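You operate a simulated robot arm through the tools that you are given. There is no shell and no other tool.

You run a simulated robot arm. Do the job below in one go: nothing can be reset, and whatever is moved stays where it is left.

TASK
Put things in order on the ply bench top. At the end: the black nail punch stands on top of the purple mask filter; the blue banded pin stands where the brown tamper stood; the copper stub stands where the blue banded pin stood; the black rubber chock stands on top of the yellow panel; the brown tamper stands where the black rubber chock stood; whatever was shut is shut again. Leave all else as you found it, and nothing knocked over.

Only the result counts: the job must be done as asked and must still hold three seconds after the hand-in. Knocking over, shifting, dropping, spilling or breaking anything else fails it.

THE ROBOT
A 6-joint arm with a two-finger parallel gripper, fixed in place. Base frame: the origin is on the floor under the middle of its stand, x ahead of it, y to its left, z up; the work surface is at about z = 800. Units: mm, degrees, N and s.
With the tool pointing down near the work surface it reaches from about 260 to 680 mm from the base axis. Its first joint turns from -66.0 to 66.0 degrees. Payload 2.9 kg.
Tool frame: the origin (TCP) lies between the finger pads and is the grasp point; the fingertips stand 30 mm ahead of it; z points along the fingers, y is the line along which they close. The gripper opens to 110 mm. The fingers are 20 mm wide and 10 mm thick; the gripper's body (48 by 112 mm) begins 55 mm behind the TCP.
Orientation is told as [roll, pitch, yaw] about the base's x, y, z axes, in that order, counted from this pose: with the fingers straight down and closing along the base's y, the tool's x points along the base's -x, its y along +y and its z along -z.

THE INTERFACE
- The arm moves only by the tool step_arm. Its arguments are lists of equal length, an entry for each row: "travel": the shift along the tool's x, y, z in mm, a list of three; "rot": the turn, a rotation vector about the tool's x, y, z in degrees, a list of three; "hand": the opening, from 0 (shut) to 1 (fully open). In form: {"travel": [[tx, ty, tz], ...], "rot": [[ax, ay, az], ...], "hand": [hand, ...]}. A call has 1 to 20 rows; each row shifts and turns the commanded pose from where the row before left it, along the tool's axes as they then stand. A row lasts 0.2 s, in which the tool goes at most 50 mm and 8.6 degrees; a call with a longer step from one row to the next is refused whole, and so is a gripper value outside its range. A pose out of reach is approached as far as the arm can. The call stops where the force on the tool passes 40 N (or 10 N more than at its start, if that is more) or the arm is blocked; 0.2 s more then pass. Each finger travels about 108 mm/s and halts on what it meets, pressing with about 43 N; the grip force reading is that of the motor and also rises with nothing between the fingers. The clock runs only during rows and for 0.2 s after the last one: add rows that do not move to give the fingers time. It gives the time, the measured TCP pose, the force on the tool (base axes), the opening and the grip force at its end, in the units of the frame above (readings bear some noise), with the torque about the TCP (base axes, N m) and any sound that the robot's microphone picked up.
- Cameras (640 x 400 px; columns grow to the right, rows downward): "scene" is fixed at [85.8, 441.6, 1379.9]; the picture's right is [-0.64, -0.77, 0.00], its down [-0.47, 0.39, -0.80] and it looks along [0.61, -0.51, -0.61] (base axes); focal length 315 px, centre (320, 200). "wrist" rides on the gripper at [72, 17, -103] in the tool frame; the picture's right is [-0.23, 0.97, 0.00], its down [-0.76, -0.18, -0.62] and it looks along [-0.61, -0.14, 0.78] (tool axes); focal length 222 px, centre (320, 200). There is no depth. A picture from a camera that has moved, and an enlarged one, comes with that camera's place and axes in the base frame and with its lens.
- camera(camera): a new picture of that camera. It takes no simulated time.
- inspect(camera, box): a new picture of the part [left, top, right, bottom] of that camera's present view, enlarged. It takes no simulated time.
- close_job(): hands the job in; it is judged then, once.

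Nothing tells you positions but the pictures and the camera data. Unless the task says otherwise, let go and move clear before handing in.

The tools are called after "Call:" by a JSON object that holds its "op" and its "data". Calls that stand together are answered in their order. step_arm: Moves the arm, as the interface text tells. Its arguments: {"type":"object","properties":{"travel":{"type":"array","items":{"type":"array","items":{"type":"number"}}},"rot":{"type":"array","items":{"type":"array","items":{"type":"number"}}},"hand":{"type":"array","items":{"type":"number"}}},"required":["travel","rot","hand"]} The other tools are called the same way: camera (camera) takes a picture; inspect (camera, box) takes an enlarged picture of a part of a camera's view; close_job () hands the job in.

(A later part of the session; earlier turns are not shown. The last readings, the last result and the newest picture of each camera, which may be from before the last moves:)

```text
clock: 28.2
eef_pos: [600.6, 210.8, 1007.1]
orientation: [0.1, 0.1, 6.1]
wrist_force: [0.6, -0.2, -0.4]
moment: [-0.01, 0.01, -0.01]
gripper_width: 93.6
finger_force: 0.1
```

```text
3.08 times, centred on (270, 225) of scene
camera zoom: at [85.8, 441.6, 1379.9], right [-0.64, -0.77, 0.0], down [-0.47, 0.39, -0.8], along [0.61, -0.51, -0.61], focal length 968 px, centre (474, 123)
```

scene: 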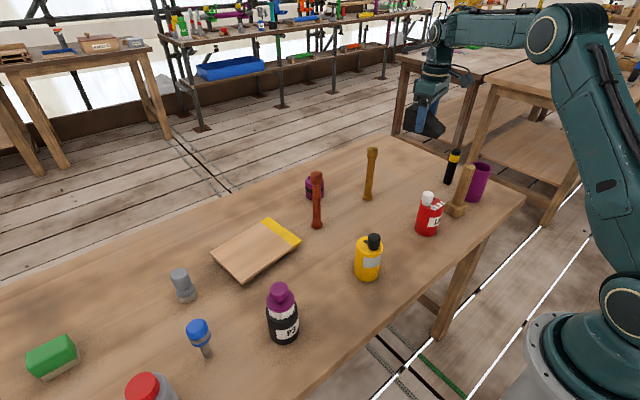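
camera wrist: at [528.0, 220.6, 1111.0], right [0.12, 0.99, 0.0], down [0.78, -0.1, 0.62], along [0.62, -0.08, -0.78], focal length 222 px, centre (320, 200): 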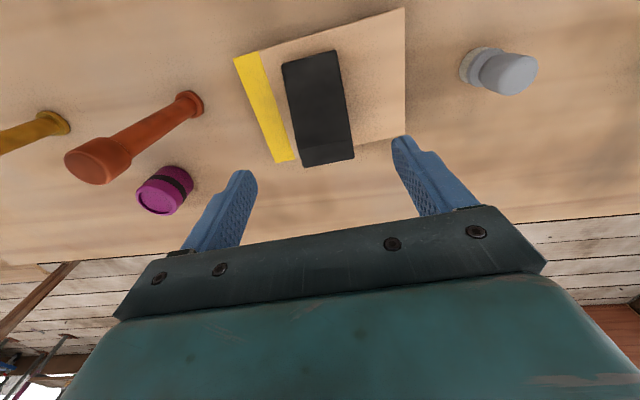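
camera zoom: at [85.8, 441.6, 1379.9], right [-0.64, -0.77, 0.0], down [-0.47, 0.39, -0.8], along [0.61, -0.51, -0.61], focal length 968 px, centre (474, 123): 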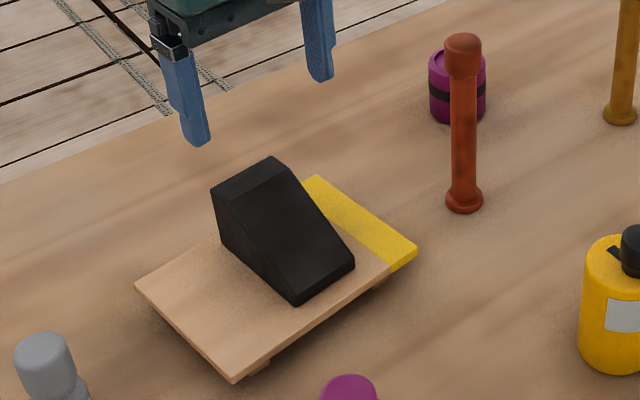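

The chock stands flat on the panel, inside its edges. Next is the wooden tamper at about (378, -302), so I'll rise, swing above it and look.

Call:
{"op": "step_arm", "data": {"travel": [[0, 0, -45], [18.5, -42.75, 0], [18.5, -42.75, 0], [18.5, -42.75, 0], [18.5, -42.75, 0], [18.5, -42.75, 0], [18.5, -42.75, 0], [18.5, -42.75, 0], [18.5, -42.75, 0], [18.5, -42.75, 0], [18.5, -42.75, 0], [18.5, -42.75, 0], [18.5, -42.75, 0], [0, 0, 0]], "rot": [[0, 0, 6], [0, 0, 0], [0, 0, 0], [0, 0, 0], [0, 0, 0], [0, 0, 0], [0, 0, 0], [0, 0, 0], [0, 0, 0], [0, 0, 0], [0, 0, 0], [0, 0, 0], [0, 0, 0], [0, 0, 0]], "hand": [0.85, 0.85, 0.85, 0.85, 0.85, 0.85, 0.85, 0.85, 0.85, 0.85, 0.85, 0.85, 0.85, 0.85]}}

Call:
{"op": "camera", "data": {"camera": "wrist"}}

Call:
{"op": "inspect", "data": {"camera": "wrist", "box": [200, 60, 440, 210]}}

```text
clock: 31.2
eef_pos: [377.9, -303.7, 1052.6]
orientation: [0.0, 0.0, 0.1]
wrist_force: [1.4, -0.6, -0.1]
moment: [-0.04, -0.04, 0.02]
gripper_width: 93.6
finger_force: 0.0
```

```text
taken
camera wrist: at [306.4, -286.6, 1156.3], right [0.23, 0.97, 0.0], down [0.76, -0.18, 0.62], along [0.61, -0.14, -0.78], focal length 222 px, centre (320, 200)
```

wrist: 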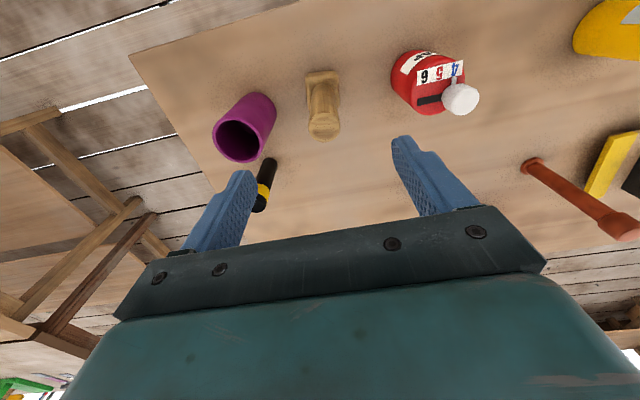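

```text
2.67 times, centred on (320, 135) of wrist
camera zoom: at [306.4, -286.6, 1156.3], right [0.23, 0.97, 0.0], down [0.76, -0.18, 0.62], along [0.61, -0.14, -0.78], focal length 592 px, centre (320, 373)
```

zoom: 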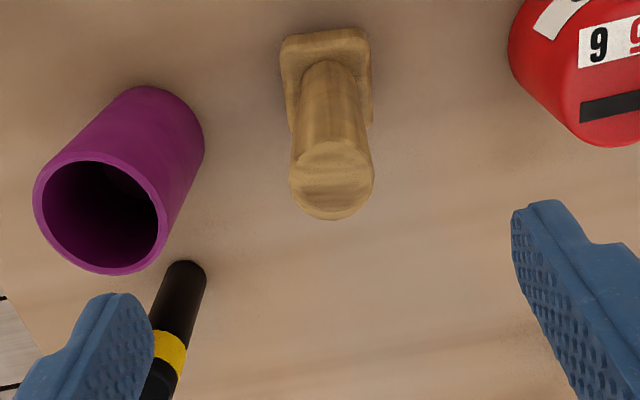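

The tamper's handle is at about (378, -299.5), roughly 28 mm thick with its top near z = 960. I'll come down over it with a partly open gripper, clear of the cup and the red bottle.

Call:
{"op": "step_arm", "data": {"travel": [[0, 4.3, 20], [0, 0, 45], [0, 0, 45], [0, 0, 30], [0, 0, 0]], "rot": [[0, 0, 0], [0, 0, 0], [0, 0, 0], [0, 0, 0], [0, 0, 0]], "hand": [0.6, 0.6, 0.6, 0.6, 0.6]}}

Call:
{"op": "camera", "data": {"camera": "wrist"}}

Call:
{"op": "inspect", "data": {"camera": "scene", "box": [400, 100, 520, 240]}}

```text
clock: 32.4
eef_pos: [380.4, -299.6, 913.3]
orientation: [0.0, 0.0, 0.0]
wrist_force: [0.4, -0.3, 0.8]
moment: [0.04, -0.01, 0.0]
gripper_width: 66.1
finger_force: 0.0
```

```text
taken
camera wrist: at [309.0, -283.5, 1017.3], right [0.23, 0.97, 0.0], down [0.76, -0.18, 0.62], along [0.61, -0.14, -0.78], focal length 222 px, centre (320, 200)
```

wrist: 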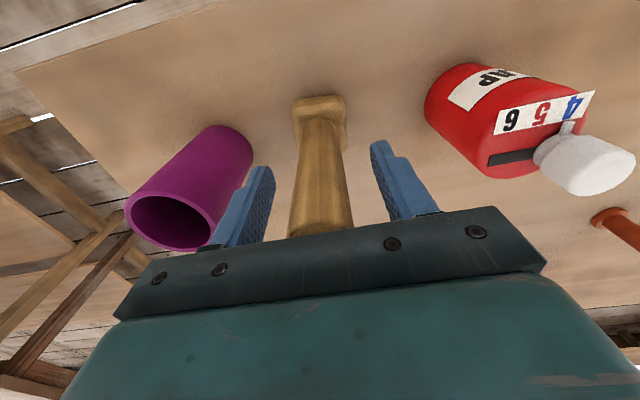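

```text
2.86 times, centred on (460, 170) of scene
camera zoom: at [85.9, 441.6, 1379.9], right [-0.64, -0.77, 0.0], down [-0.47, 0.39, -0.8], along [0.61, -0.51, -0.61], focal length 899 px, centre (-80, 286)
```

zoom: 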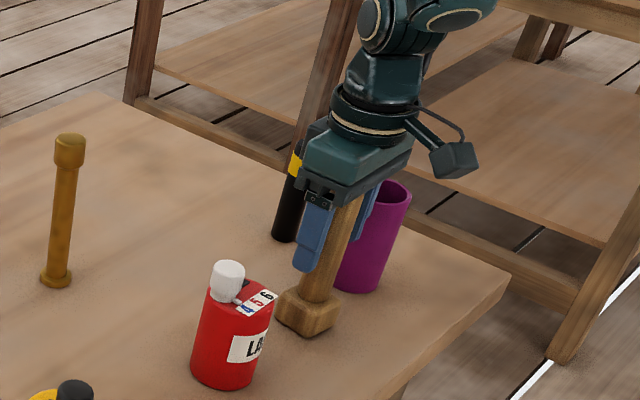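

The handle stands between the fingers with nothing touching. I'll close on it and lift a little to test the hold.

Call:
{"op": "step_arm", "data": {"travel": [[0, 0, 0], [0, 0, 0], [0, 0, 0], [0, 0, 0], [0, 0, -10], [0, 0, -20], [0, 0, -30], [0, 0, 0]], "rot": [[0, 0, 0], [0, 0, 0], [0, 0, 0], [0, 0, 0], [0, 0, 0], [0, 0, 0], [0, 0, 0], [0, 0, 0]], "hand": [0.4, 0.2, 0.1, 0.1, 0.1, 0.1, 0.1, 0.1]}}

Call:
{"op": "camera", "data": {"camera": "wrist"}}

Call:
{"op": "inspect", "data": {"camera": "scene", "box": [400, 100, 520, 240]}}

```text
clock: 34.2
eef_pos: [380.6, -300.7, 974.4]
orientation: [0.1, 0.0, -0.1]
wrist_force: [-0.2, 0.2, -2.7]
moment: [0.01, 0.0, 0.0]
gripper_width: 29.5
finger_force: 42.5
```

```text
taken
camera wrist: at [308.1, -283.0, 1078.2], right [0.23, 0.97, 0.0], down [0.76, -0.18, 0.62], along [0.61, -0.14, -0.78], focal length 222 px, centre (320, 200)
```

wrist: 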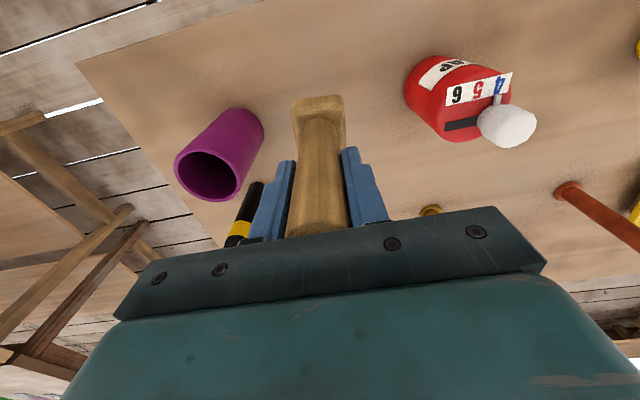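

```text
2.86 times, centred on (460, 170) of scene
camera zoom: at [85.9, 441.6, 1379.9], right [-0.64, -0.77, 0.0], down [-0.47, 0.39, -0.8], along [0.61, -0.51, -0.61], focal length 899 px, centre (-80, 286)
```

zoom: 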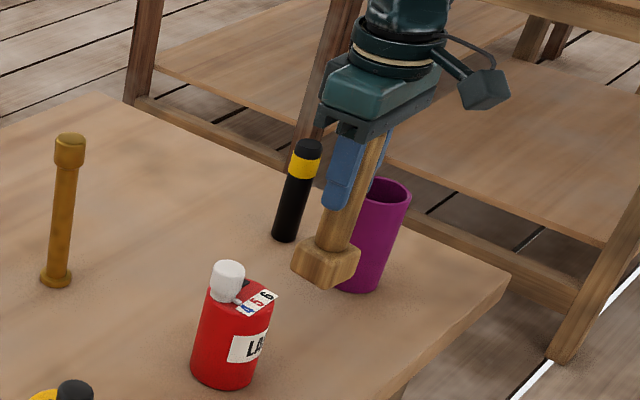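

The tamper is held firmly and hangs straight. The way to the chock's old spot at (602, -298) is clear along y = -300, so I'll move it out there while lowering slightly.

Call:
{"op": "step_arm", "data": {"travel": [[-44, 0.4, 8], [-44, 0.4, 8], [-44, 0.4, 8], [-44, 0.4, 8], [-44, 0.4, 8], [0, 0, 0]], "rot": [[0, 0, 0], [0, 0, 0], [0, 0, 0], [0, 0, 0], [0, 0, 0], [0, 0, 0]], "hand": [0.1, 0.1, 0.1, 0.1, 0.1, 0.1]}}

Call:
{"op": "camera", "data": {"camera": "wrist"}}

Call:
{"op": "inspect", "data": {"camera": "scene", "box": [340, 100, 500, 220]}}

```text
clock: 35.6
eef_pos: [600.0, -296.9, 933.0]
orientation: [0.0, 0.3, 0.0]
wrist_force: [0.0, 0.2, -3.5]
moment: [-0.02, -0.01, -0.02]
gripper_width: 29.1
finger_force: 43.1
```

```text
taken
camera wrist: at [528.4, -278.9, 1036.7], right [0.23, 0.97, 0.0], down [0.76, -0.18, 0.62], along [0.6, -0.14, -0.78], focal length 222 px, centre (320, 200)
```

wrist: 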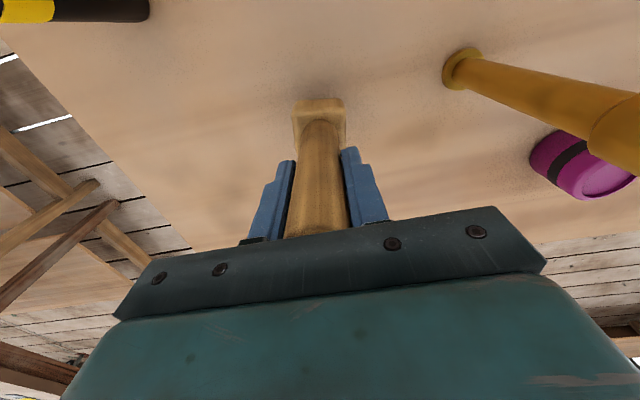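

```text
3.33 times, centred on (420, 160) of scene
camera zoom: at [85.9, 441.6, 1379.9], right [-0.64, -0.77, 0.0], down [-0.47, 0.39, -0.8], along [0.61, -0.51, -0.61], focal length 1049 px, centre (-13, 333)
```

zoom: 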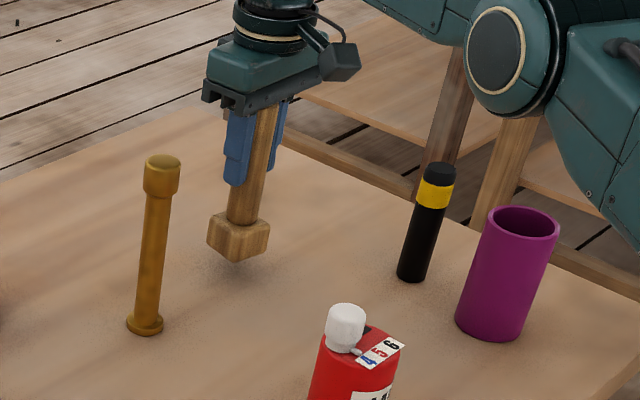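

The tamper is over the old chock spot with its foot about 20 mm up. I'll correct a few millimetres and lower gently.

Call:
{"op": "step_arm", "data": {"travel": [[-2, -0.8, 8], [-2, -0.8, 5], [0, 0, 3], [0, 0, 2], [0, 0, 0]], "rot": [[0, 0, 0], [0, 0, 0], [0, 0, 0], [0, 0, 0], [0, 0, 0]], "hand": [0.1, 0.1, 0.1, 0.1, 0.1]}}

```text
clock: 36.8
eef_pos: [603.5, -297.7, 915.0]
orientation: [0.0, 0.0, 0.0]
wrist_force: [0.2, 0.5, -2.7]
moment: [-0.05, 0.0, 0.02]
gripper_width: 29.3
finger_force: 42.6
```

Call:
{"op": "step_arm", "data": {"travel": [[0, 0, 1], [0, 0, 1], [0, 0, 0]], "rot": [[0, 0, 0], [0, 0, 0], [0, 0, 0]], "hand": [0.1, 0.1, 0.1]}}

Call:
{"op": "inspect", "data": {"camera": "scene", "box": [350, 120, 430, 200]}}

```text
clock: 37.6
eef_pos: [604.4, -299.2, 913.8]
orientation: [0.0, -0.1, 0.0]
wrist_force: [0.3, -0.8, -2.9]
moment: [-0.03, 0.05, 0.02]
gripper_width: 29.4
finger_force: 42.3
```

```text
5.00 times, centred on (390, 160) of scene
camera zoom: at [85.9, 441.6, 1379.9], right [-0.64, -0.77, 0.0], down [-0.47, 0.39, -0.8], along [0.61, -0.51, -0.61], focal length 1573 px, centre (-30, 400)
```

zoom: 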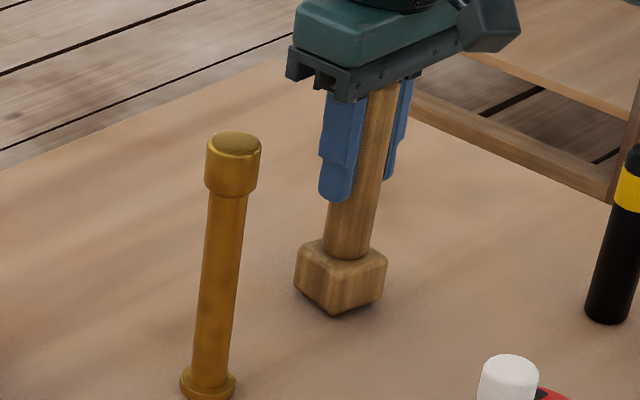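

No contact yet; the foot is almost on the bench. I'll continue in 1 mm steps.

Call:
{"op": "step_arm", "data": {"travel": [[0, 0, 1], [0, 0, 1], [0, 0, 0]], "rot": [[0, 0, 0], [0, 0, 0], [0, 0, 0]], "hand": [0.1, 0.1, 0.1]}}

```text
clock: 38.4
eef_pos: [604.0, -299.7, 911.6]
orientation: [0.0, 0.0, 0.0]
wrist_force: [-0.4, -0.7, -2.4]
moment: [-0.02, 0.02, -0.03]
gripper_width: 29.5
finger_force: 43.0
```

Call:
{"op": "step_arm", "data": {"travel": [[0, 0, 1], [0, 0, 1], [0, 0, 0]], "rot": [[0, 0, 0], [0, 0, 0], [0, 0, 0]], "hand": [0.1, 0.1, 0.1]}}

Call:
{"op": "inspect", "data": {"camera": "scene", "box": [350, 120, 430, 200]}}

```text
clock: 39.2
eef_pos: [603.2, -300.6, 910.3]
orientation: [0.0, 0.0, 0.0]
wrist_force: [-2.1, 0.4, 2.6]
moment: [-0.05, 0.29, -0.04]
gripper_width: 29.3
finger_force: 43.0
```

```text
5.00 times, centred on (390, 160) of scene
camera zoom: at [85.8, 441.7, 1379.9], right [-0.64, -0.77, 0.0], down [-0.47, 0.39, -0.8], along [0.61, -0.51, -0.61], focal length 1573 px, centre (-30, 400)
```

zoom: 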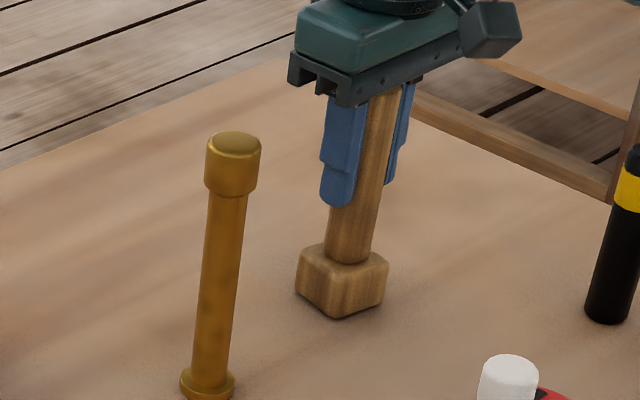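

The foot has touched down (force changed from -2.5 to +2.6 N). I'll open and withdraw straight up.

Call:
{"op": "step_arm", "data": {"travel": [[0, 0, 0], [0, 0, 0], [0, 0, 0], [0, 0, 0]], "rot": [[0, 0, 0], [0, 0, 0], [0, 0, 0], [0, 0, 0]], "hand": [0.35, 0.5, 0.6, 0.6]}}

Call:
{"op": "step_arm", "data": {"travel": [[0, 0, -10], [0, 0, -20], [8, 0, -40], [15, 0, -40], [20, 0, -40], [0, 0, 0]], "rot": [[0, 0, 0], [0, 0, 0], [0, 0, 0], [0, 0, 0], [0, 0, 0], [0, 0, 0]], "hand": [0.6, 0.6, 0.6, 0.6, 0.6, 0.6]}}

Call:
{"op": "camera", "data": {"camera": "wrist"}}

Call:
{"op": "camera", "data": {"camera": "scene"}}

```text
clock: 40.2
eef_pos: [603.8, -299.1, 908.8]
orientation: [0.0, 0.0, 0.0]
wrist_force: [-0.9, -0.2, -0.3]
moment: [-0.01, 0.02, -0.02]
gripper_width: 66.0
finger_force: 0.0
```

```text
clock: 41.6
eef_pos: [559.3, -300.3, 1059.0]
orientation: [0.0, 0.1, -0.1]
wrist_force: [-0.3, 0.1, 0.0]
moment: [-0.02, -0.02, -0.03]
gripper_width: 66.0
finger_force: 0.1
```

```text
taken
camera wrist: at [487.2, -282.8, 1163.4], right [0.23, 0.97, 0.0], down [0.76, -0.18, 0.62], along [0.61, -0.14, -0.78], focal length 222 px, centre (320, 200)
```

wrist: 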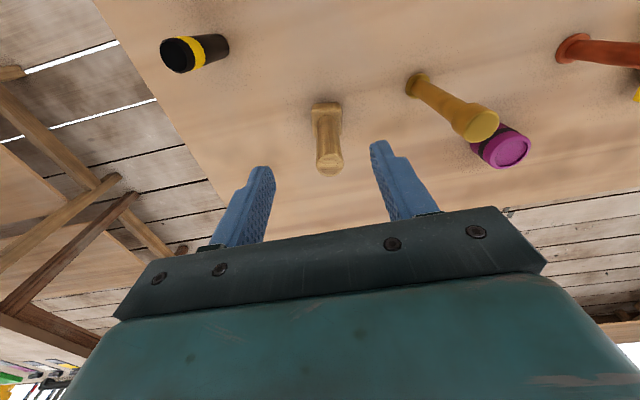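

```text
taken
```

scene: 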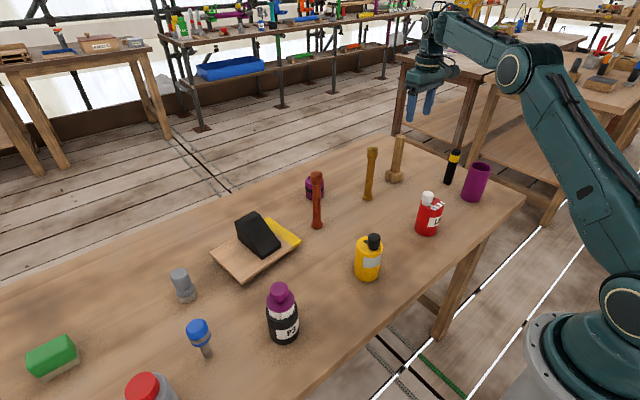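

The tamper now stands where the chock was. Before fetching the black punch I want the purple filter's exact place and how far I can reach there, so I'll view it from above.

Call:
{"op": "step_arm", "data": {"travel": [[-6.7, 41.7, 0], [-6.7, 41.7, 0], [-6.7, 41.7, 0], [-6.7, 41.7, 0], [-6.7, 41.7, 0], [-6.7, 41.7, 0], [-10, 0, 30], [0, 0, 0]], "rot": [[0, 0, 0], [0, 0, 0], [0, 0, 0], [0, 0, 0], [0, 0, 0], [0, 0, 0], [0, 0, 0], [0, 0, 0]], "hand": [0.6, 0.6, 0.6, 0.6, 0.6, 0.6, 0.6, 0.6]}}

Call:
{"op": "camera", "data": {"camera": "wrist"}}

Call:
{"op": "inspect", "data": {"camera": "wrist", "box": [240, 110, 400, 210]}}

```text
clock: 43.4
eef_pos: [611.8, -49.8, 1028.7]
orientation: [0.0, 0.0, 0.0]
wrist_force: [-0.6, -0.7, 0.8]
moment: [-0.01, 0.01, -0.03]
gripper_width: 65.9
finger_force: 0.0
```

```text
taken
camera wrist: at [539.8, -32.3, 1132.7], right [0.23, 0.97, 0.0], down [0.76, -0.18, 0.62], along [0.61, -0.14, -0.78], focal length 222 px, centre (320, 200)
```

wrist: 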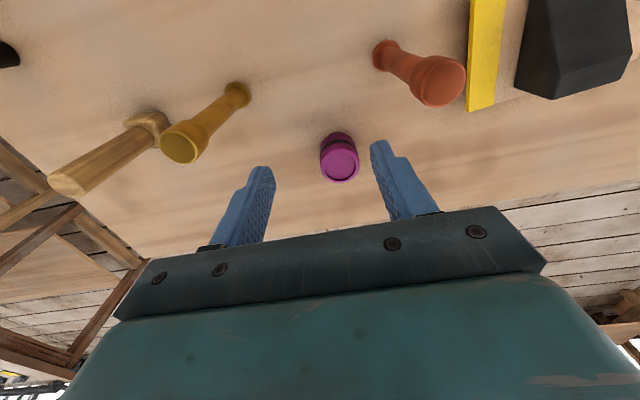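

```text
4.00 times, centred on (320, 160) of wrist
camera zoom: at [539.8, -32.3, 1132.7], right [0.23, 0.97, 0.0], down [0.76, -0.18, 0.62], along [0.61, -0.14, -0.78], focal length 888 px, centre (320, 360)
```

zoom: 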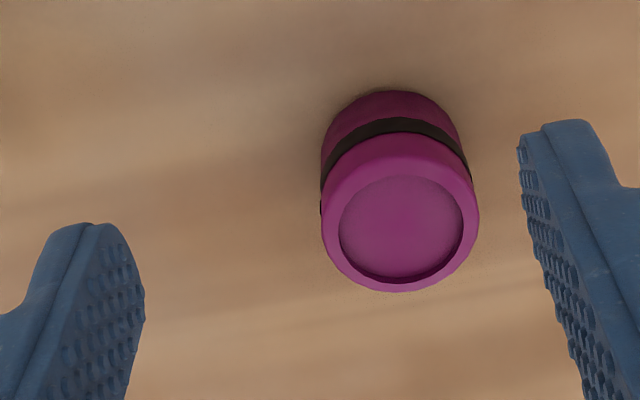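

The filter's top centre is about (701, -41.5, 850) with a shallow recess about 44 mm across, and it lies just past the straight-down reach. I'll test a 14° outward tilt at a safe height above it to make sure I can get there.

Call:
{"op": "step_arm", "data": {"travel": [[0, 0, 0], [0, 0, 0], [-22.3, 4.5, 32.4], [-22.3, 4.5, 32.4], [-22.3, 4.5, 32.4], [0, 0, 0]], "rot": [[0, 0, 3.4], [0, -7, 0], [0, -7, 0], [0, 0, 0], [0, 0, 0], [0, 0, 0]], "hand": [0.6, 0.6, 0.6, 0.6, 0.6, 0.6]}}

Call:
{"op": "camera", "data": {"camera": "wrist"}}

Call:
{"op": "inspect", "data": {"camera": "scene", "box": [240, 80, 400, 240]}}

```text
clock: 44.8
eef_pos: [696.9, -43.5, 948.4]
orientation: [0.0, -13.9, -3.3]
wrist_force: [0.0, -0.6, -1.1]
moment: [0.0, -0.02, 0.0]
gripper_width: 65.8
finger_force: 0.1
```

```text
taken
camera wrist: at [603.8, -20.2, 1032.3], right [0.28, 0.96, 0.06], down [0.58, -0.21, 0.79], along [0.77, -0.19, -0.61], focal length 222 px, centre (320, 200)
```

wrist: 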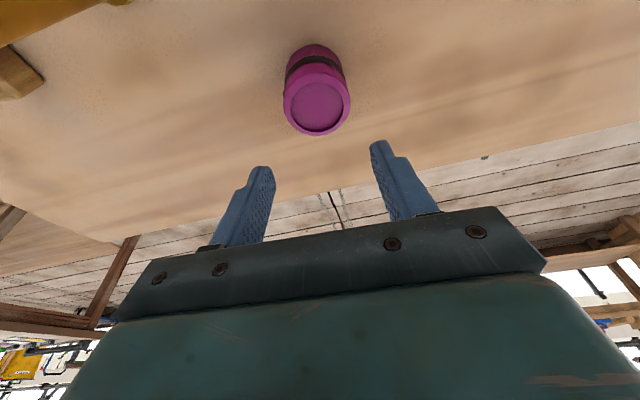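

```text
2.50 times, centred on (320, 160) of scene
camera zoom: at [85.9, 441.6, 1379.9], right [-0.64, -0.77, 0.0], down [-0.47, 0.39, -0.8], along [0.61, -0.51, -0.61], focal length 787 px, centre (320, 300)
```

zoom: 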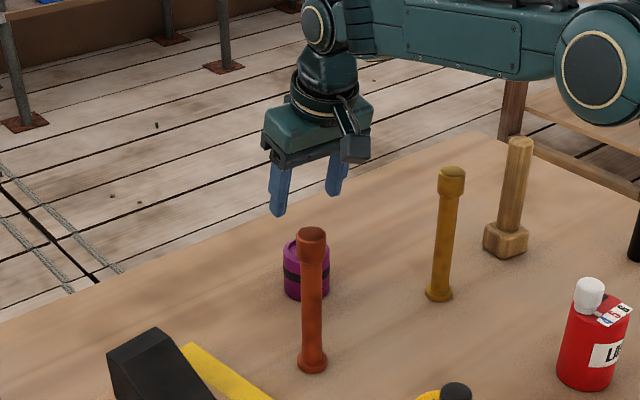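

The tilted reach works. I'll enlarge this view to refine the filter's position and check the two estimates agree.

Call:
{"op": "inspect", "data": {"camera": "wrist", "box": [240, 30, 400, 150]}}

```text
3.33 times, centred on (320, 90) of wrist
camera zoom: at [603.8, -20.2, 1032.3], right [0.28, 0.96, 0.06], down [0.58, -0.21, 0.79], along [0.77, -0.19, -0.61], focal length 740 px, centre (320, 567)
```

zoom: 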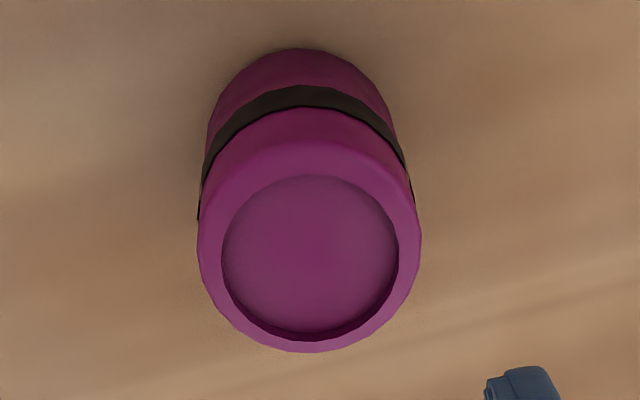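

The estimates agree: filter centre (704.5, -41.5). Now I'll back away upward, turn the tilted gripper toward the black punch at about (479, -425) and look at it.

Call:
{"op": "step_arm", "data": {"travel": [[22.5, 0, -33.9], [22.5, 0, -33.9], [22.5, 0, -33.9], [22.5, 0, -33.9], [0, 0, 0], [0, 0, 0], [0, 0, 0], [0, 0, 0], [0, 0, 0]], "rot": [[0, 0, 0], [0, 0, 0], [0, 0, 0], [0, 0, 0], [1.84, 0, 7.435], [1.84, 0, 7.435], [1.84, 0, 7.435], [1.84, 0, 7.435], [1.84, 0, 7.435]], "hand": [0.6, 0.6, 0.6, 0.6, 0.6, 0.6, 0.6, 0.6, 0.6]}}

Call:
{"op": "step_arm", "data": {"travel": [[-17, -35.6, 8.3], [-17, -35.6, 8.3], [-17, -35.6, 8.3], [-17, -35.6, 8.3], [-17, -35.6, 8.3], [-17, -35.6, 8.3], [-17, -35.6, 8.3], [-17, -35.6, 8.3], [-17, -35.6, 8.3], [-17, -35.6, 8.3], [0, 0, 0]], "rot": [[0, 0, 0], [0, 0, 0], [0, 0, 0], [0, 0, 0], [0, 0, 0], [0, 0, 0], [0, 0, 0], [0, 0, 0], [0, 0, 0], [0, 0, 0], [0, 0, 0]], "hand": [0.6, 0.6, 0.6, 0.6, 0.6, 0.6, 0.6, 0.6, 0.6, 0.6, 0.6]}}

Call:
{"op": "camera", "data": {"camera": "wrist"}}

Call:
{"op": "inspect", "data": {"camera": "wrist", "box": [220, 60, 420, 210]}}

```text
clock: 46.8
eef_pos: [577.3, -33.7, 1057.7]
orientation: [0.1, -14.0, -41.8]
wrist_force: [-1.0, -0.6, -0.7]
moment: [0.01, -0.02, -0.02]
gripper_width: 66.1
finger_force: 0.1
```

```text
clock: 49.2
eef_pos: [478.0, -422.7, 1017.8]
orientation: [0.0, -14.0, -41.8]
wrist_force: [0.7, -0.3, 0.0]
moment: [0.01, 0.0, 0.02]
gripper_width: 66.0
finger_force: 0.0
```

```text
taken
camera wrist: at [418.5, -346.4, 1100.9], right [0.81, 0.58, 0.06], down [0.32, -0.52, 0.79], along [0.49, -0.62, -0.61], focal length 222 px, centre (320, 200)
```

wrist: 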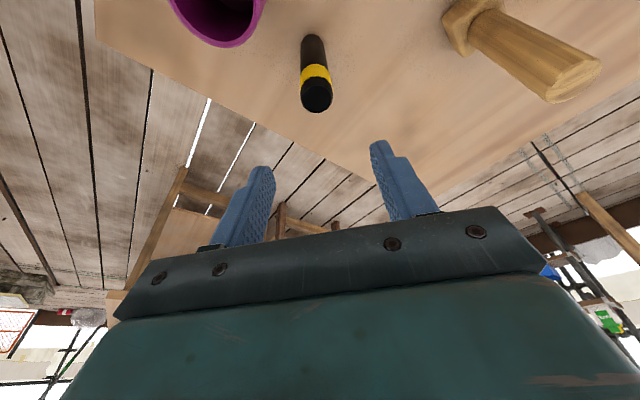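

```text
2.67 times, centred on (320, 135) of wrist
camera zoom: at [418.5, -346.4, 1100.9], right [0.81, 0.58, 0.06], down [0.32, -0.52, 0.79], along [0.49, -0.62, -0.61], focal length 592 px, centre (320, 373)
```

zoom: 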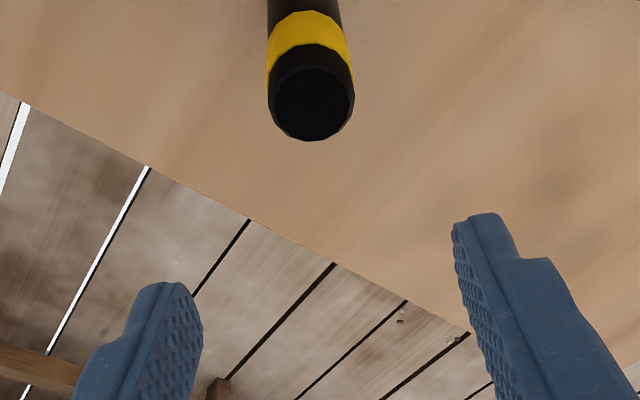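

The punch is seen end-on; I'll enlarge its base to fix its position better.

Call:
{"op": "inspect", "data": {"camera": "wrist", "box": [250, 0, 410, 120]}}

Call:
{"op": "inspect", "data": {"camera": "scene", "box": [425, 135, 485, 195]}}

```text
3.33 times, centred on (330, 60) of wrist
camera zoom: at [418.5, -346.4, 1100.9], right [0.81, 0.58, 0.06], down [0.32, -0.52, 0.79], along [0.49, -0.62, -0.61], focal length 740 px, centre (287, 667)
```

zoom: 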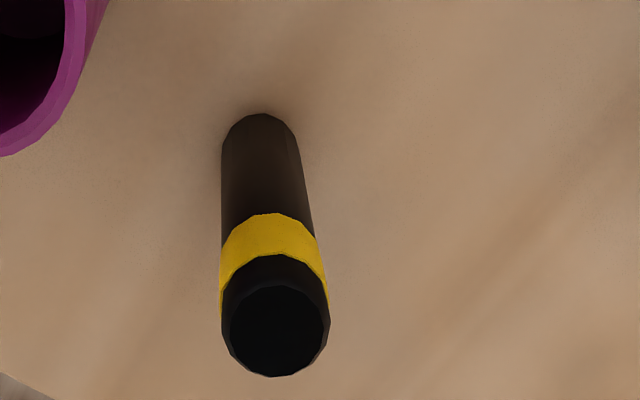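

```text
6.67 times, centred on (455, 165) of scene
camera zoom: at [85.9, 441.6, 1379.9], right [-0.64, -0.77, 0.0], down [-0.47, 0.39, -0.8], along [0.61, -0.51, -0.61], focal length 2098 px, centre (-580, 433)
```

zoom: 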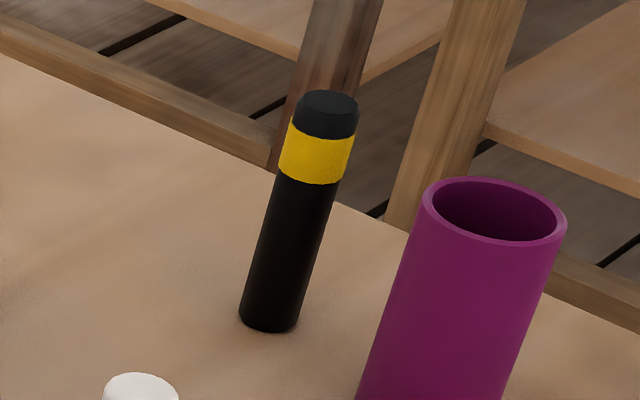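

The punch stands at about (479, -418) with its top near z = 920. I'll lower the tilted gripper straight down around it to grip at z ≈ 882.

Call:
{"op": "step_arm", "data": {"travel": [[11.6, 1.4, 43.8], [11.6, 1.4, 43.8], [11.6, 1.4, 43.8], [0, 0, 0]], "rot": [[0, 0, 0], [0, 0, 0], [0, 0, 0], [0, 0, 0]], "hand": [0.6, 0.6, 0.6, 0.6]}}

Call:
{"op": "camera", "data": {"camera": "wrist"}}

Call:
{"op": "inspect", "data": {"camera": "scene", "box": [410, 100, 510, 210]}}

```text
clock: 50.2
eef_pos: [478.7, -417.2, 881.9]
orientation: [0.1, -14.0, -41.7]
wrist_force: [0.1, -0.2, 1.0]
moment: [0.0, 0.0, -0.01]
gripper_width: 65.8
finger_force: 0.1
```

```text
taken
camera wrist: at [419.0, -341.1, 966.0], right [0.81, 0.58, 0.06], down [0.32, -0.52, 0.79], along [0.49, -0.62, -0.61], focal length 222 px, centre (320, 200)
```

wrist: 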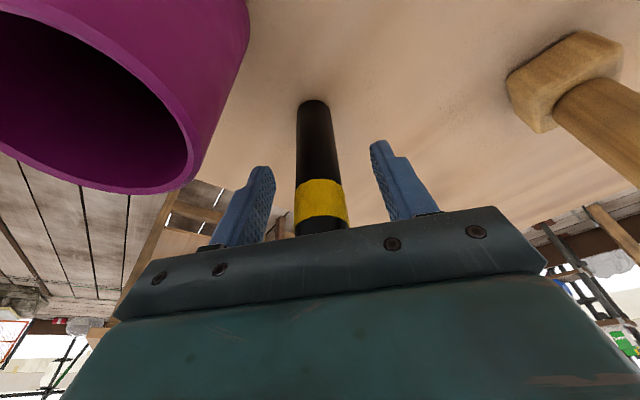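

```text
3.64 times, centred on (460, 155) of scene
camera zoom: at [85.8, 441.6, 1379.9], right [-0.64, -0.77, 0.0], down [-0.47, 0.39, -0.8], along [0.61, -0.51, -0.61], focal length 1144 px, centre (-189, 364)
```

zoom: 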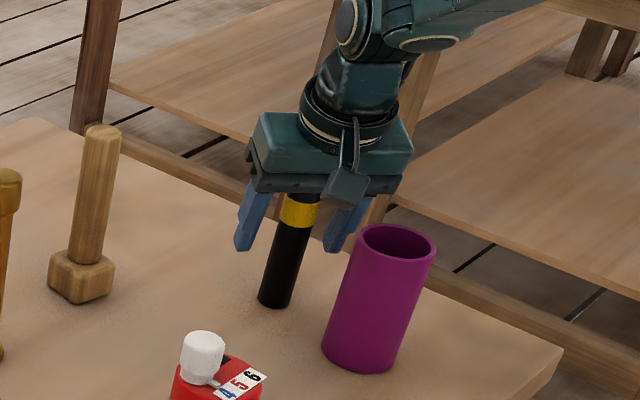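

The punch is centred between the fingers, clear of the cup. I'll close on it and lift a bit to test the hold.

Call:
{"op": "step_arm", "data": {"travel": [[0, 0, 0], [0, 0, 0], [0, 0, 0], [0, 0, 0], [-2.42, 0, -9.7], [-4.84, 0, -19.4], [-7.26, 0, -29.1], [0, 0, 0]], "rot": [[0, 0, 0], [0, 0, 0], [0, 0, 0], [0, 0, 0], [0, 0, 0], [0, 0, 0], [0, 0, 0], [0, 0, 0]], "hand": [0.4, 0.2, 0.1, 0.1, 0.1, 0.1, 0.1, 0.1]}}

Call:
{"op": "camera", "data": {"camera": "wrist"}}

Call:
{"op": "inspect", "data": {"camera": "scene", "box": [410, 80, 510, 210]}}

```text
clock: 52.0
eef_pos: [479.3, -418.2, 943.2]
orientation: [0.1, -13.9, -41.8]
wrist_force: [-0.2, 0.5, -4.2]
moment: [0.02, 0.02, -0.05]
gripper_width: 26.8
finger_force: 43.6
```

```text
taken
camera wrist: at [419.2, -342.0, 1026.3], right [0.81, 0.58, 0.06], down [0.32, -0.53, 0.79], along [0.49, -0.62, -0.61], focal length 222 px, centre (320, 200)
```

wrist: 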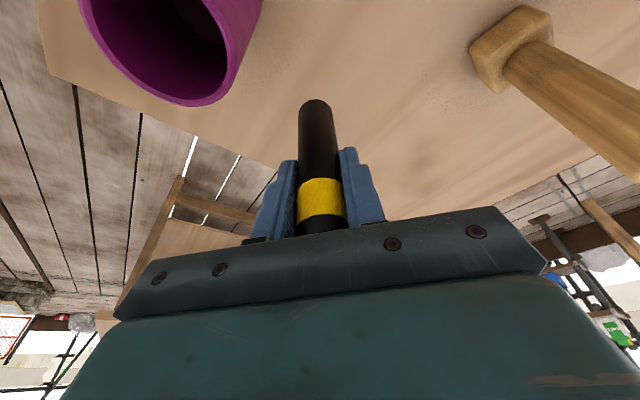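

```text
3.08 times, centred on (460, 145) of scene
camera zoom: at [85.9, 441.6, 1380.0], right [-0.64, -0.77, 0.0], down [-0.47, 0.39, -0.8], along [0.61, -0.51, -0.61], focal length 968 px, centre (-111, 369)
```

zoom: 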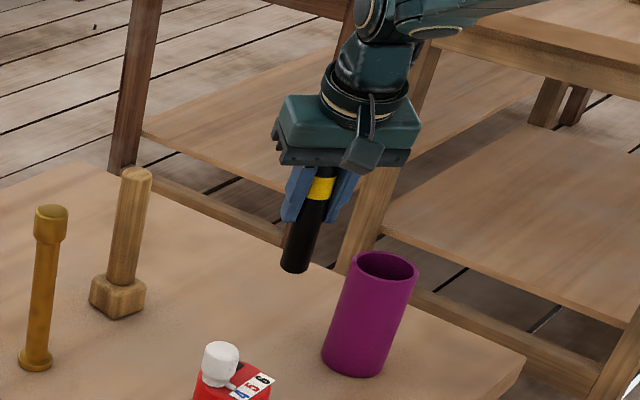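

The punch is held upright. I'll raise it above the tall pins, carry it back the same way, turn toward the filter and stop above it.

Call:
{"op": "step_arm", "data": {"travel": [[-9.3, 0, -37.2], [-9.3, 0, -37.2], [-9.3, 0, -37.2], [17.6, 35, -4.4], [17.6, 35, -4.4], [17.6, 35, -4.4], [17.6, 35, -4.4], [17.6, 35, -4.4], [17.6, 35, -4.4], [17.6, 35, -4.4], [17.6, 35, -4.4], [17.6, 35, -4.4], [17.6, 35, -4.4], [0, 0, 0]], "rot": [[0, 0, 0], [0, 0, 0], [0, 0, 0], [0, 0, 0], [0, 0, 0], [0, 0, 0], [0, 0, 0], [0, 0, 0], [0, 0, 0], [0, 0, 0], [0, 0, 0], [0, 0, 0], [0, 0, 0], [0, 0, 0]], "hand": [0.1, 0.1, 0.1, 0.1, 0.1, 0.1, 0.1, 0.1, 0.1, 0.1, 0.1, 0.1, 0.1, 0.1]}}

Call:
{"op": "step_arm", "data": {"travel": [[0, 0, 0], [0, 0, 0], [0, 0, 0], [0, 0, 0], [0, 0, 0], [0, 0, 0]], "rot": [[-1.858, 0, -7.452], [-1.858, 0, -7.452], [-1.858, 0, -7.452], [-1.858, 0, -7.452], [-1.858, 0, -7.452], [0, 0, 0]], "hand": [0.1, 0.1, 0.1, 0.1, 0.1, 0.1]}}

Call:
{"op": "camera", "data": {"camera": "wrist"}}

```text
clock: 55.0
eef_pos: [577.1, -33.5, 1059.1]
orientation: [-0.1, -14.0, -41.6]
wrist_force: [-0.6, 0.1, -5.1]
moment: [0.02, 0.04, 0.01]
gripper_width: 27.1
finger_force: 43.1
```

```text
clock: 56.4
eef_pos: [576.8, -35.3, 1058.7]
orientation: [0.1, -13.9, -3.2]
wrist_force: [-0.4, -0.2, -5.0]
moment: [0.0, -0.01, 0.01]
gripper_width: 27.0
finger_force: 43.2
```

```text
taken
camera wrist: at [482.9, -13.8, 1141.4], right [0.27, 0.96, 0.06], down [0.58, -0.21, 0.79], along [0.77, -0.18, -0.61], focal length 222 px, centre (320, 200)
```

wrist: 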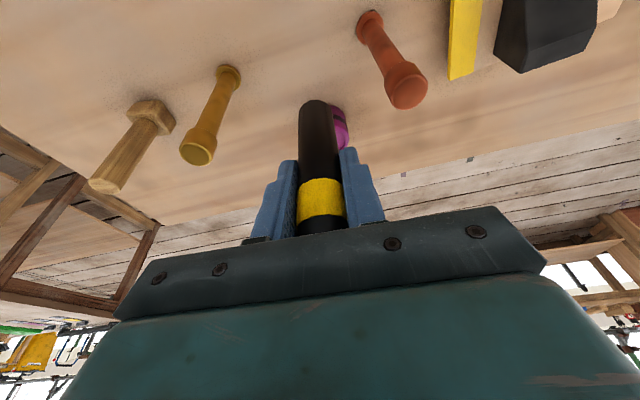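

The punch is steady and in line. I'll move it out over the filter, stopping with about 30 mm of clearance.

Call:
{"op": "step_arm", "data": {"travel": [[-25, 0.24, 30.4], [-25, 0.24, 30.4], [-25, 0.24, 30.4], [-25, 0.24, 30.4], [0, 0, 0], [0, 0, 0]], "rot": [[0, 0, 0], [0, 0, 0], [0, 0, 0], [0, 0, 0], [0, 0, 0], [0, 0, 0]], "hand": [0.1, 0.1, 0.1, 0.1, 0.1, 0.1]}}

Call:
{"op": "camera", "data": {"camera": "wrist"}}

Call:
{"op": "inspect", "data": {"camera": "wrist", "box": [240, 60, 400, 210]}}

Call:
{"op": "inspect", "data": {"camera": "scene", "box": [260, 100, 380, 220]}}

```text
clock: 57.8
eef_pos: [704.4, -41.4, 963.8]
orientation: [0.1, -14.0, -3.3]
wrist_force: [-0.4, -0.3, -5.4]
moment: [-0.03, 0.0, -0.03]
gripper_width: 26.6
finger_force: 42.5
```

```text
taken
camera wrist: at [610.4, -19.2, 1046.4], right [0.28, 0.96, 0.06], down [0.58, -0.21, 0.79], along [0.77, -0.19, -0.61], focal length 222 px, centre (320, 200)
```

wrist: 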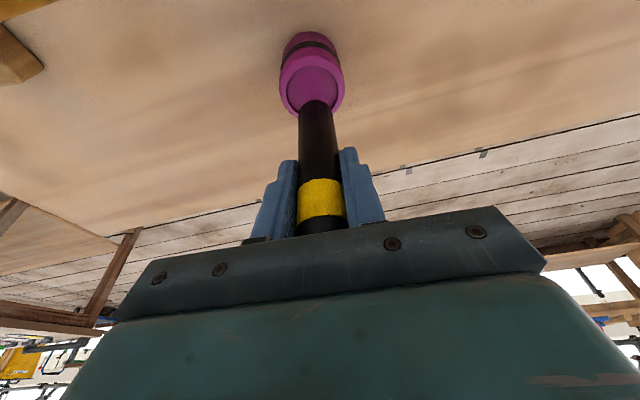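

```text
2.67 times, centred on (320, 135) of wrist
camera zoom: at [610.4, -19.2, 1046.4], right [0.28, 0.96, 0.06], down [0.58, -0.21, 0.79], along [0.77, -0.19, -0.61], focal length 592 px, centre (320, 373)
```

zoom: 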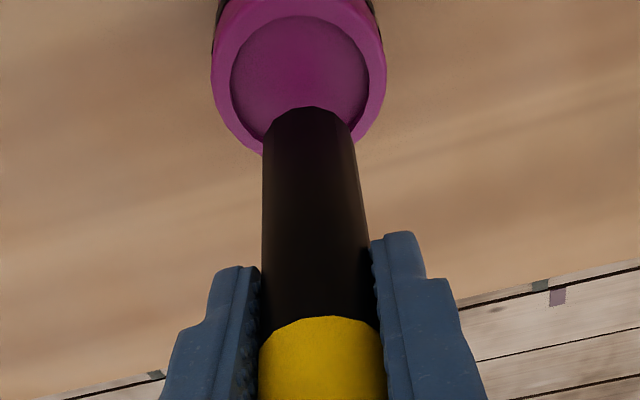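

```text
3.33 times, centred on (320, 160) of scene
camera zoom: at [86.0, 441.6, 1379.9], right [-0.64, -0.77, 0.0], down [-0.47, 0.39, -0.8], along [0.61, -0.51, -0.61], focal length 1049 px, centre (320, 333)
```

zoom: 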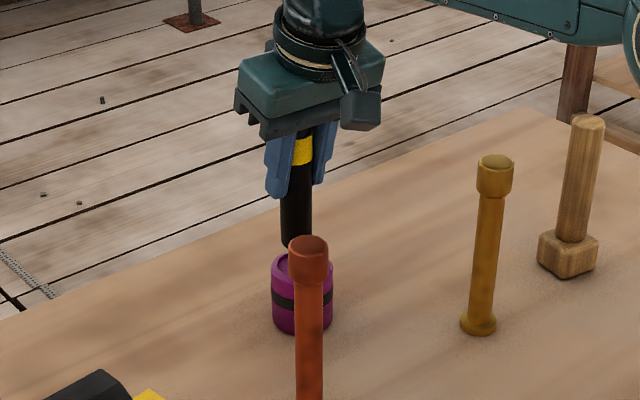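

The punch's foot is nearly over the recess; by this view the filter's centre is about 2 mm nearer to me and 1 mm to the right. I'll correct that while lowering to a few millimetres above.

Call:
{"op": "step_arm", "data": {"travel": [[4.55, -0.4, 13.3], [4.55, -0.4, 13.3], [0, 0, 0], [0, 0, 0]], "rot": [[0, 0, 0], [0, 0, 0], [0, 0, 0], [0, 0, 0]], "hand": [0.1, 0.1, 0.1, 0.1]}}

Call:
{"op": "inspect", "data": {"camera": "wrist", "box": [240, 40, 400, 190]}}

Call:
{"op": "inspect", "data": {"camera": "scene", "box": [290, 130, 350, 210]}}

```text
clock: 58.8
eef_pos: [703.6, -44.3, 942.5]
orientation: [0.1, -14.9, -3.3]
wrist_force: [3.2, 0.1, 29.7]
moment: [0.12, -0.35, 0.03]
gripper_width: 26.4
finger_force: 43.2
```

```text
2.67 times, centred on (320, 115) of wrist
camera zoom: at [608.8, -21.1, 1024.3], right [0.27, 0.96, 0.06], down [0.57, -0.21, 0.8], along [0.78, -0.19, -0.6], focal length 592 px, centre (320, 427)
```

zoom: 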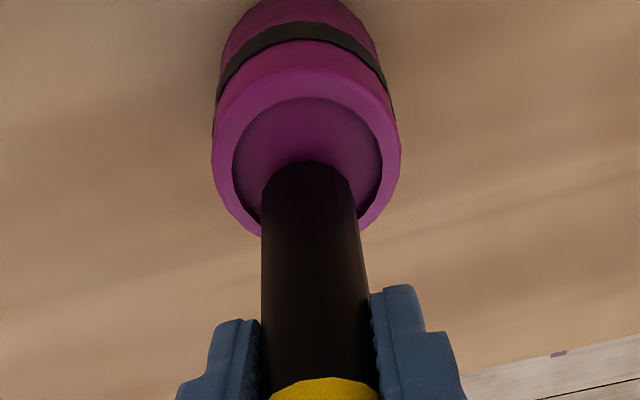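

```text
5.00 times, centred on (320, 170) of scene
camera zoom: at [85.3, 441.7, 1380.0], right [-0.64, -0.77, 0.0], down [-0.47, 0.39, -0.8], along [0.61, -0.51, -0.61], focal length 1573 px, centre (320, 350)
```

zoom: 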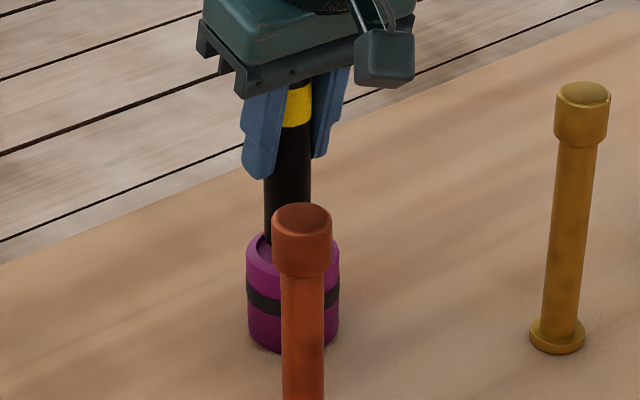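

I met the filter about 10 mm higher than expected, so its top is near z = 860, and the punch's foot sits about 6 mm too far out in the recess. I'll raise it, shift inward 6 mm and look before lowering gently.

Call:
{"op": "step_arm", "data": {"travel": [[-2.9, 0, -11.6], [5.8, 0, -1.45], [0, 0, 0], [0, 0, 0]], "rot": [[0, 0, 0], [0, 0, 0], [0, 0, 0], [0, 0, 0]], "hand": [0.1, 0.1, 0.1, 0.1]}}

Call:
{"op": "inspect", "data": {"camera": "wrist", "box": [240, 40, 400, 190]}}

Call:
{"op": "inspect", "data": {"camera": "scene", "box": [290, 130, 350, 210]}}

```text
clock: 59.8
eef_pos: [694.7, -42.6, 947.6]
orientation: [0.1, -13.8, -3.3]
wrist_force: [-0.4, 0.3, -5.0]
moment: [0.03, 0.01, -0.02]
gripper_width: 26.7
finger_force: 43.5
```

```text
2.67 times, centred on (320, 115) of wrist
camera zoom: at [601.0, -20.3, 1031.3], right [0.28, 0.96, 0.06], down [0.58, -0.21, 0.79], along [0.77, -0.19, -0.61], focal length 592 px, centre (320, 427)
```

zoom: 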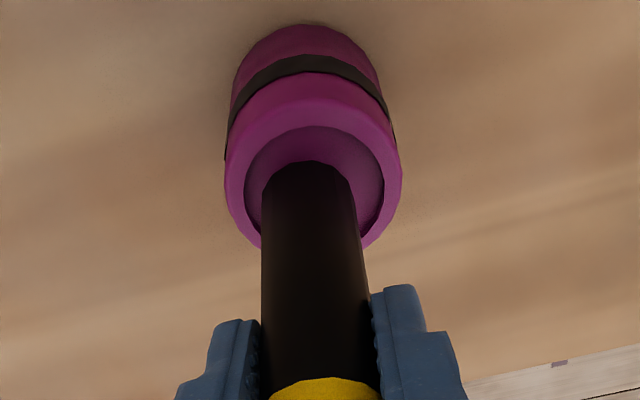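

```text
5.00 times, centred on (320, 170) of scene
camera zoom: at [86.0, 441.6, 1379.9], right [-0.64, -0.77, 0.0], down [-0.47, 0.39, -0.8], along [0.61, -0.51, -0.61], focal length 1573 px, centre (320, 350)
```

zoom: 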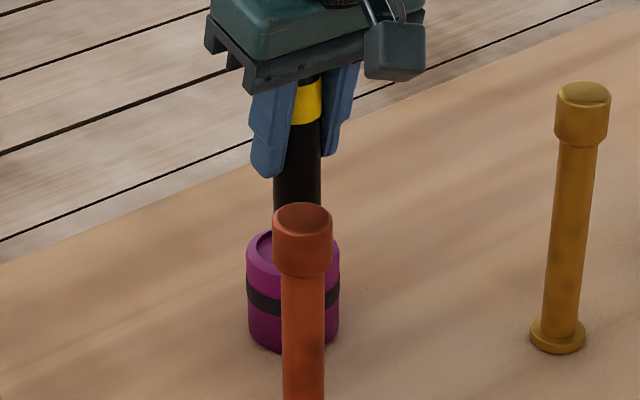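

Now the foot is about 2 mm too near and 1 mm to the right of the recess centre, and the filter itself has not moved. I'll make that small correction and lower by millimetres.

Call:
{"op": "step_arm", "data": {"travel": [[-1.2, 1.3, 3.4], [0.24, 0, 0.97], [0, 0, 0], [0, 0, 0]], "rot": [[0, 0, 0], [0, 0, 0], [0, 0, 0], [0, 0, 0]], "hand": [0.1, 0.1, 0.1, 0.1]}}

Call:
{"op": "inspect", "data": {"camera": "wrist", "box": [240, 40, 400, 190]}}

```text
clock: 60.8
eef_pos: [696.5, -41.9, 943.3]
orientation: [0.1, -14.0, -3.2]
wrist_force: [-1.0, 0.0, -5.2]
moment: [-0.01, 0.03, 0.01]
gripper_width: 26.9
finger_force: 43.3
```

```text
2.67 times, centred on (320, 115) of wrist
camera zoom: at [603.1, -19.1, 1027.1], right [0.28, 0.96, 0.06], down [0.58, -0.21, 0.79], along [0.77, -0.19, -0.61], focal length 592 px, centre (320, 427)
```

zoom: 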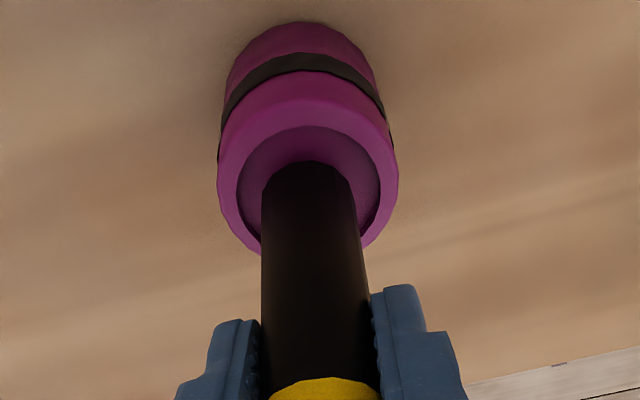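

The foot is now centred in the recess in both directions. I'll lower millimetre by millimetre until contact.

Call:
{"op": "step_arm", "data": {"travel": [[0.24, 0, 0.97], [0.24, 0, 0.97], [0, 0, 0]], "rot": [[0, 0, 0], [0, 0, 0], [0, 0, 0]], "hand": [0.1, 0.1, 0.1]}}

```text
clock: 61.6
eef_pos: [697.2, -42.5, 942.3]
orientation: [0.1, -14.2, -3.3]
wrist_force: [-0.6, 0.4, -0.4]
moment: [0.02, -0.01, 0.01]
gripper_width: 27.1
finger_force: 43.2
```

The load has gone onto the filter (force back to about zero). I'll check the picture, then open slowly.

Call:
{"op": "step_arm", "data": {"travel": [[0.12, 0, 0.5], [0, 0, 0], [0, 0, 0], [0, 0, 0], [0, 0, 0], [0, 0, 0]], "rot": [[0, 0, 0], [0, 0, 0], [0, 0, 0], [0, 0, 0], [0, 0, 0], [0, 0, 0]], "hand": [0.1, 0.1, 0.27, 0.32, 0.4, 0.5]}}

Call:
{"op": "camera", "data": {"camera": "wrist"}}

Call:
{"op": "inspect", "data": {"camera": "scene", "box": [290, 130, 350, 210]}}

```text
clock: 63.0
eef_pos: [696.3, -41.0, 940.9]
orientation: [0.1, -14.0, -3.3]
wrist_force: [0.3, 0.3, -0.7]
moment: [0.01, -0.01, -0.01]
gripper_width: 54.8
finger_force: 0.2
```

```text
taken
camera wrist: at [603.4, -19.3, 1024.6], right [0.28, 0.96, 0.06], down [0.58, -0.21, 0.79], along [0.77, -0.19, -0.61], focal length 222 px, centre (320, 200)
```

wrist: 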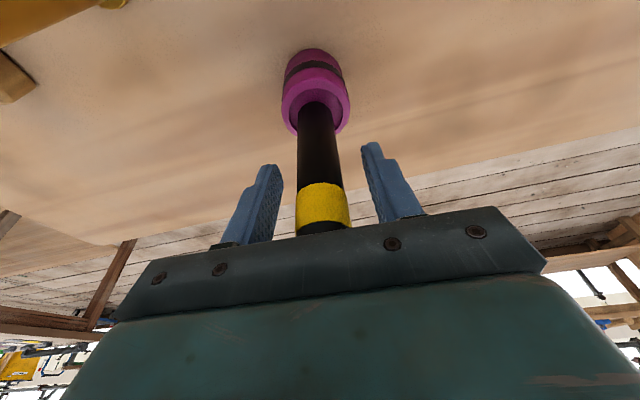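

```text
5.00 times, centred on (320, 170) of scene
camera zoom: at [85.8, 441.6, 1379.9], right [-0.64, -0.77, 0.0], down [-0.47, 0.39, -0.8], along [0.61, -0.51, -0.61], focal length 1573 px, centre (320, 350)
```

zoom: 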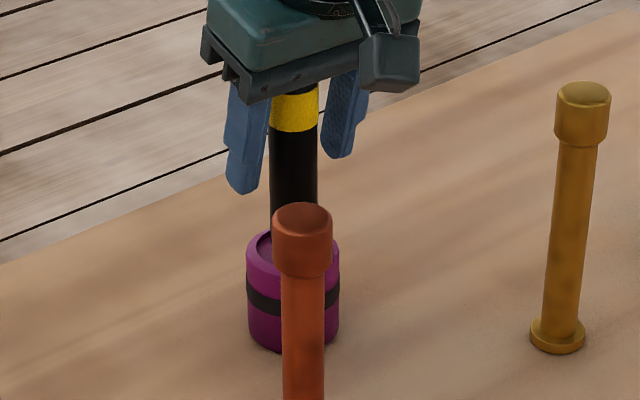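

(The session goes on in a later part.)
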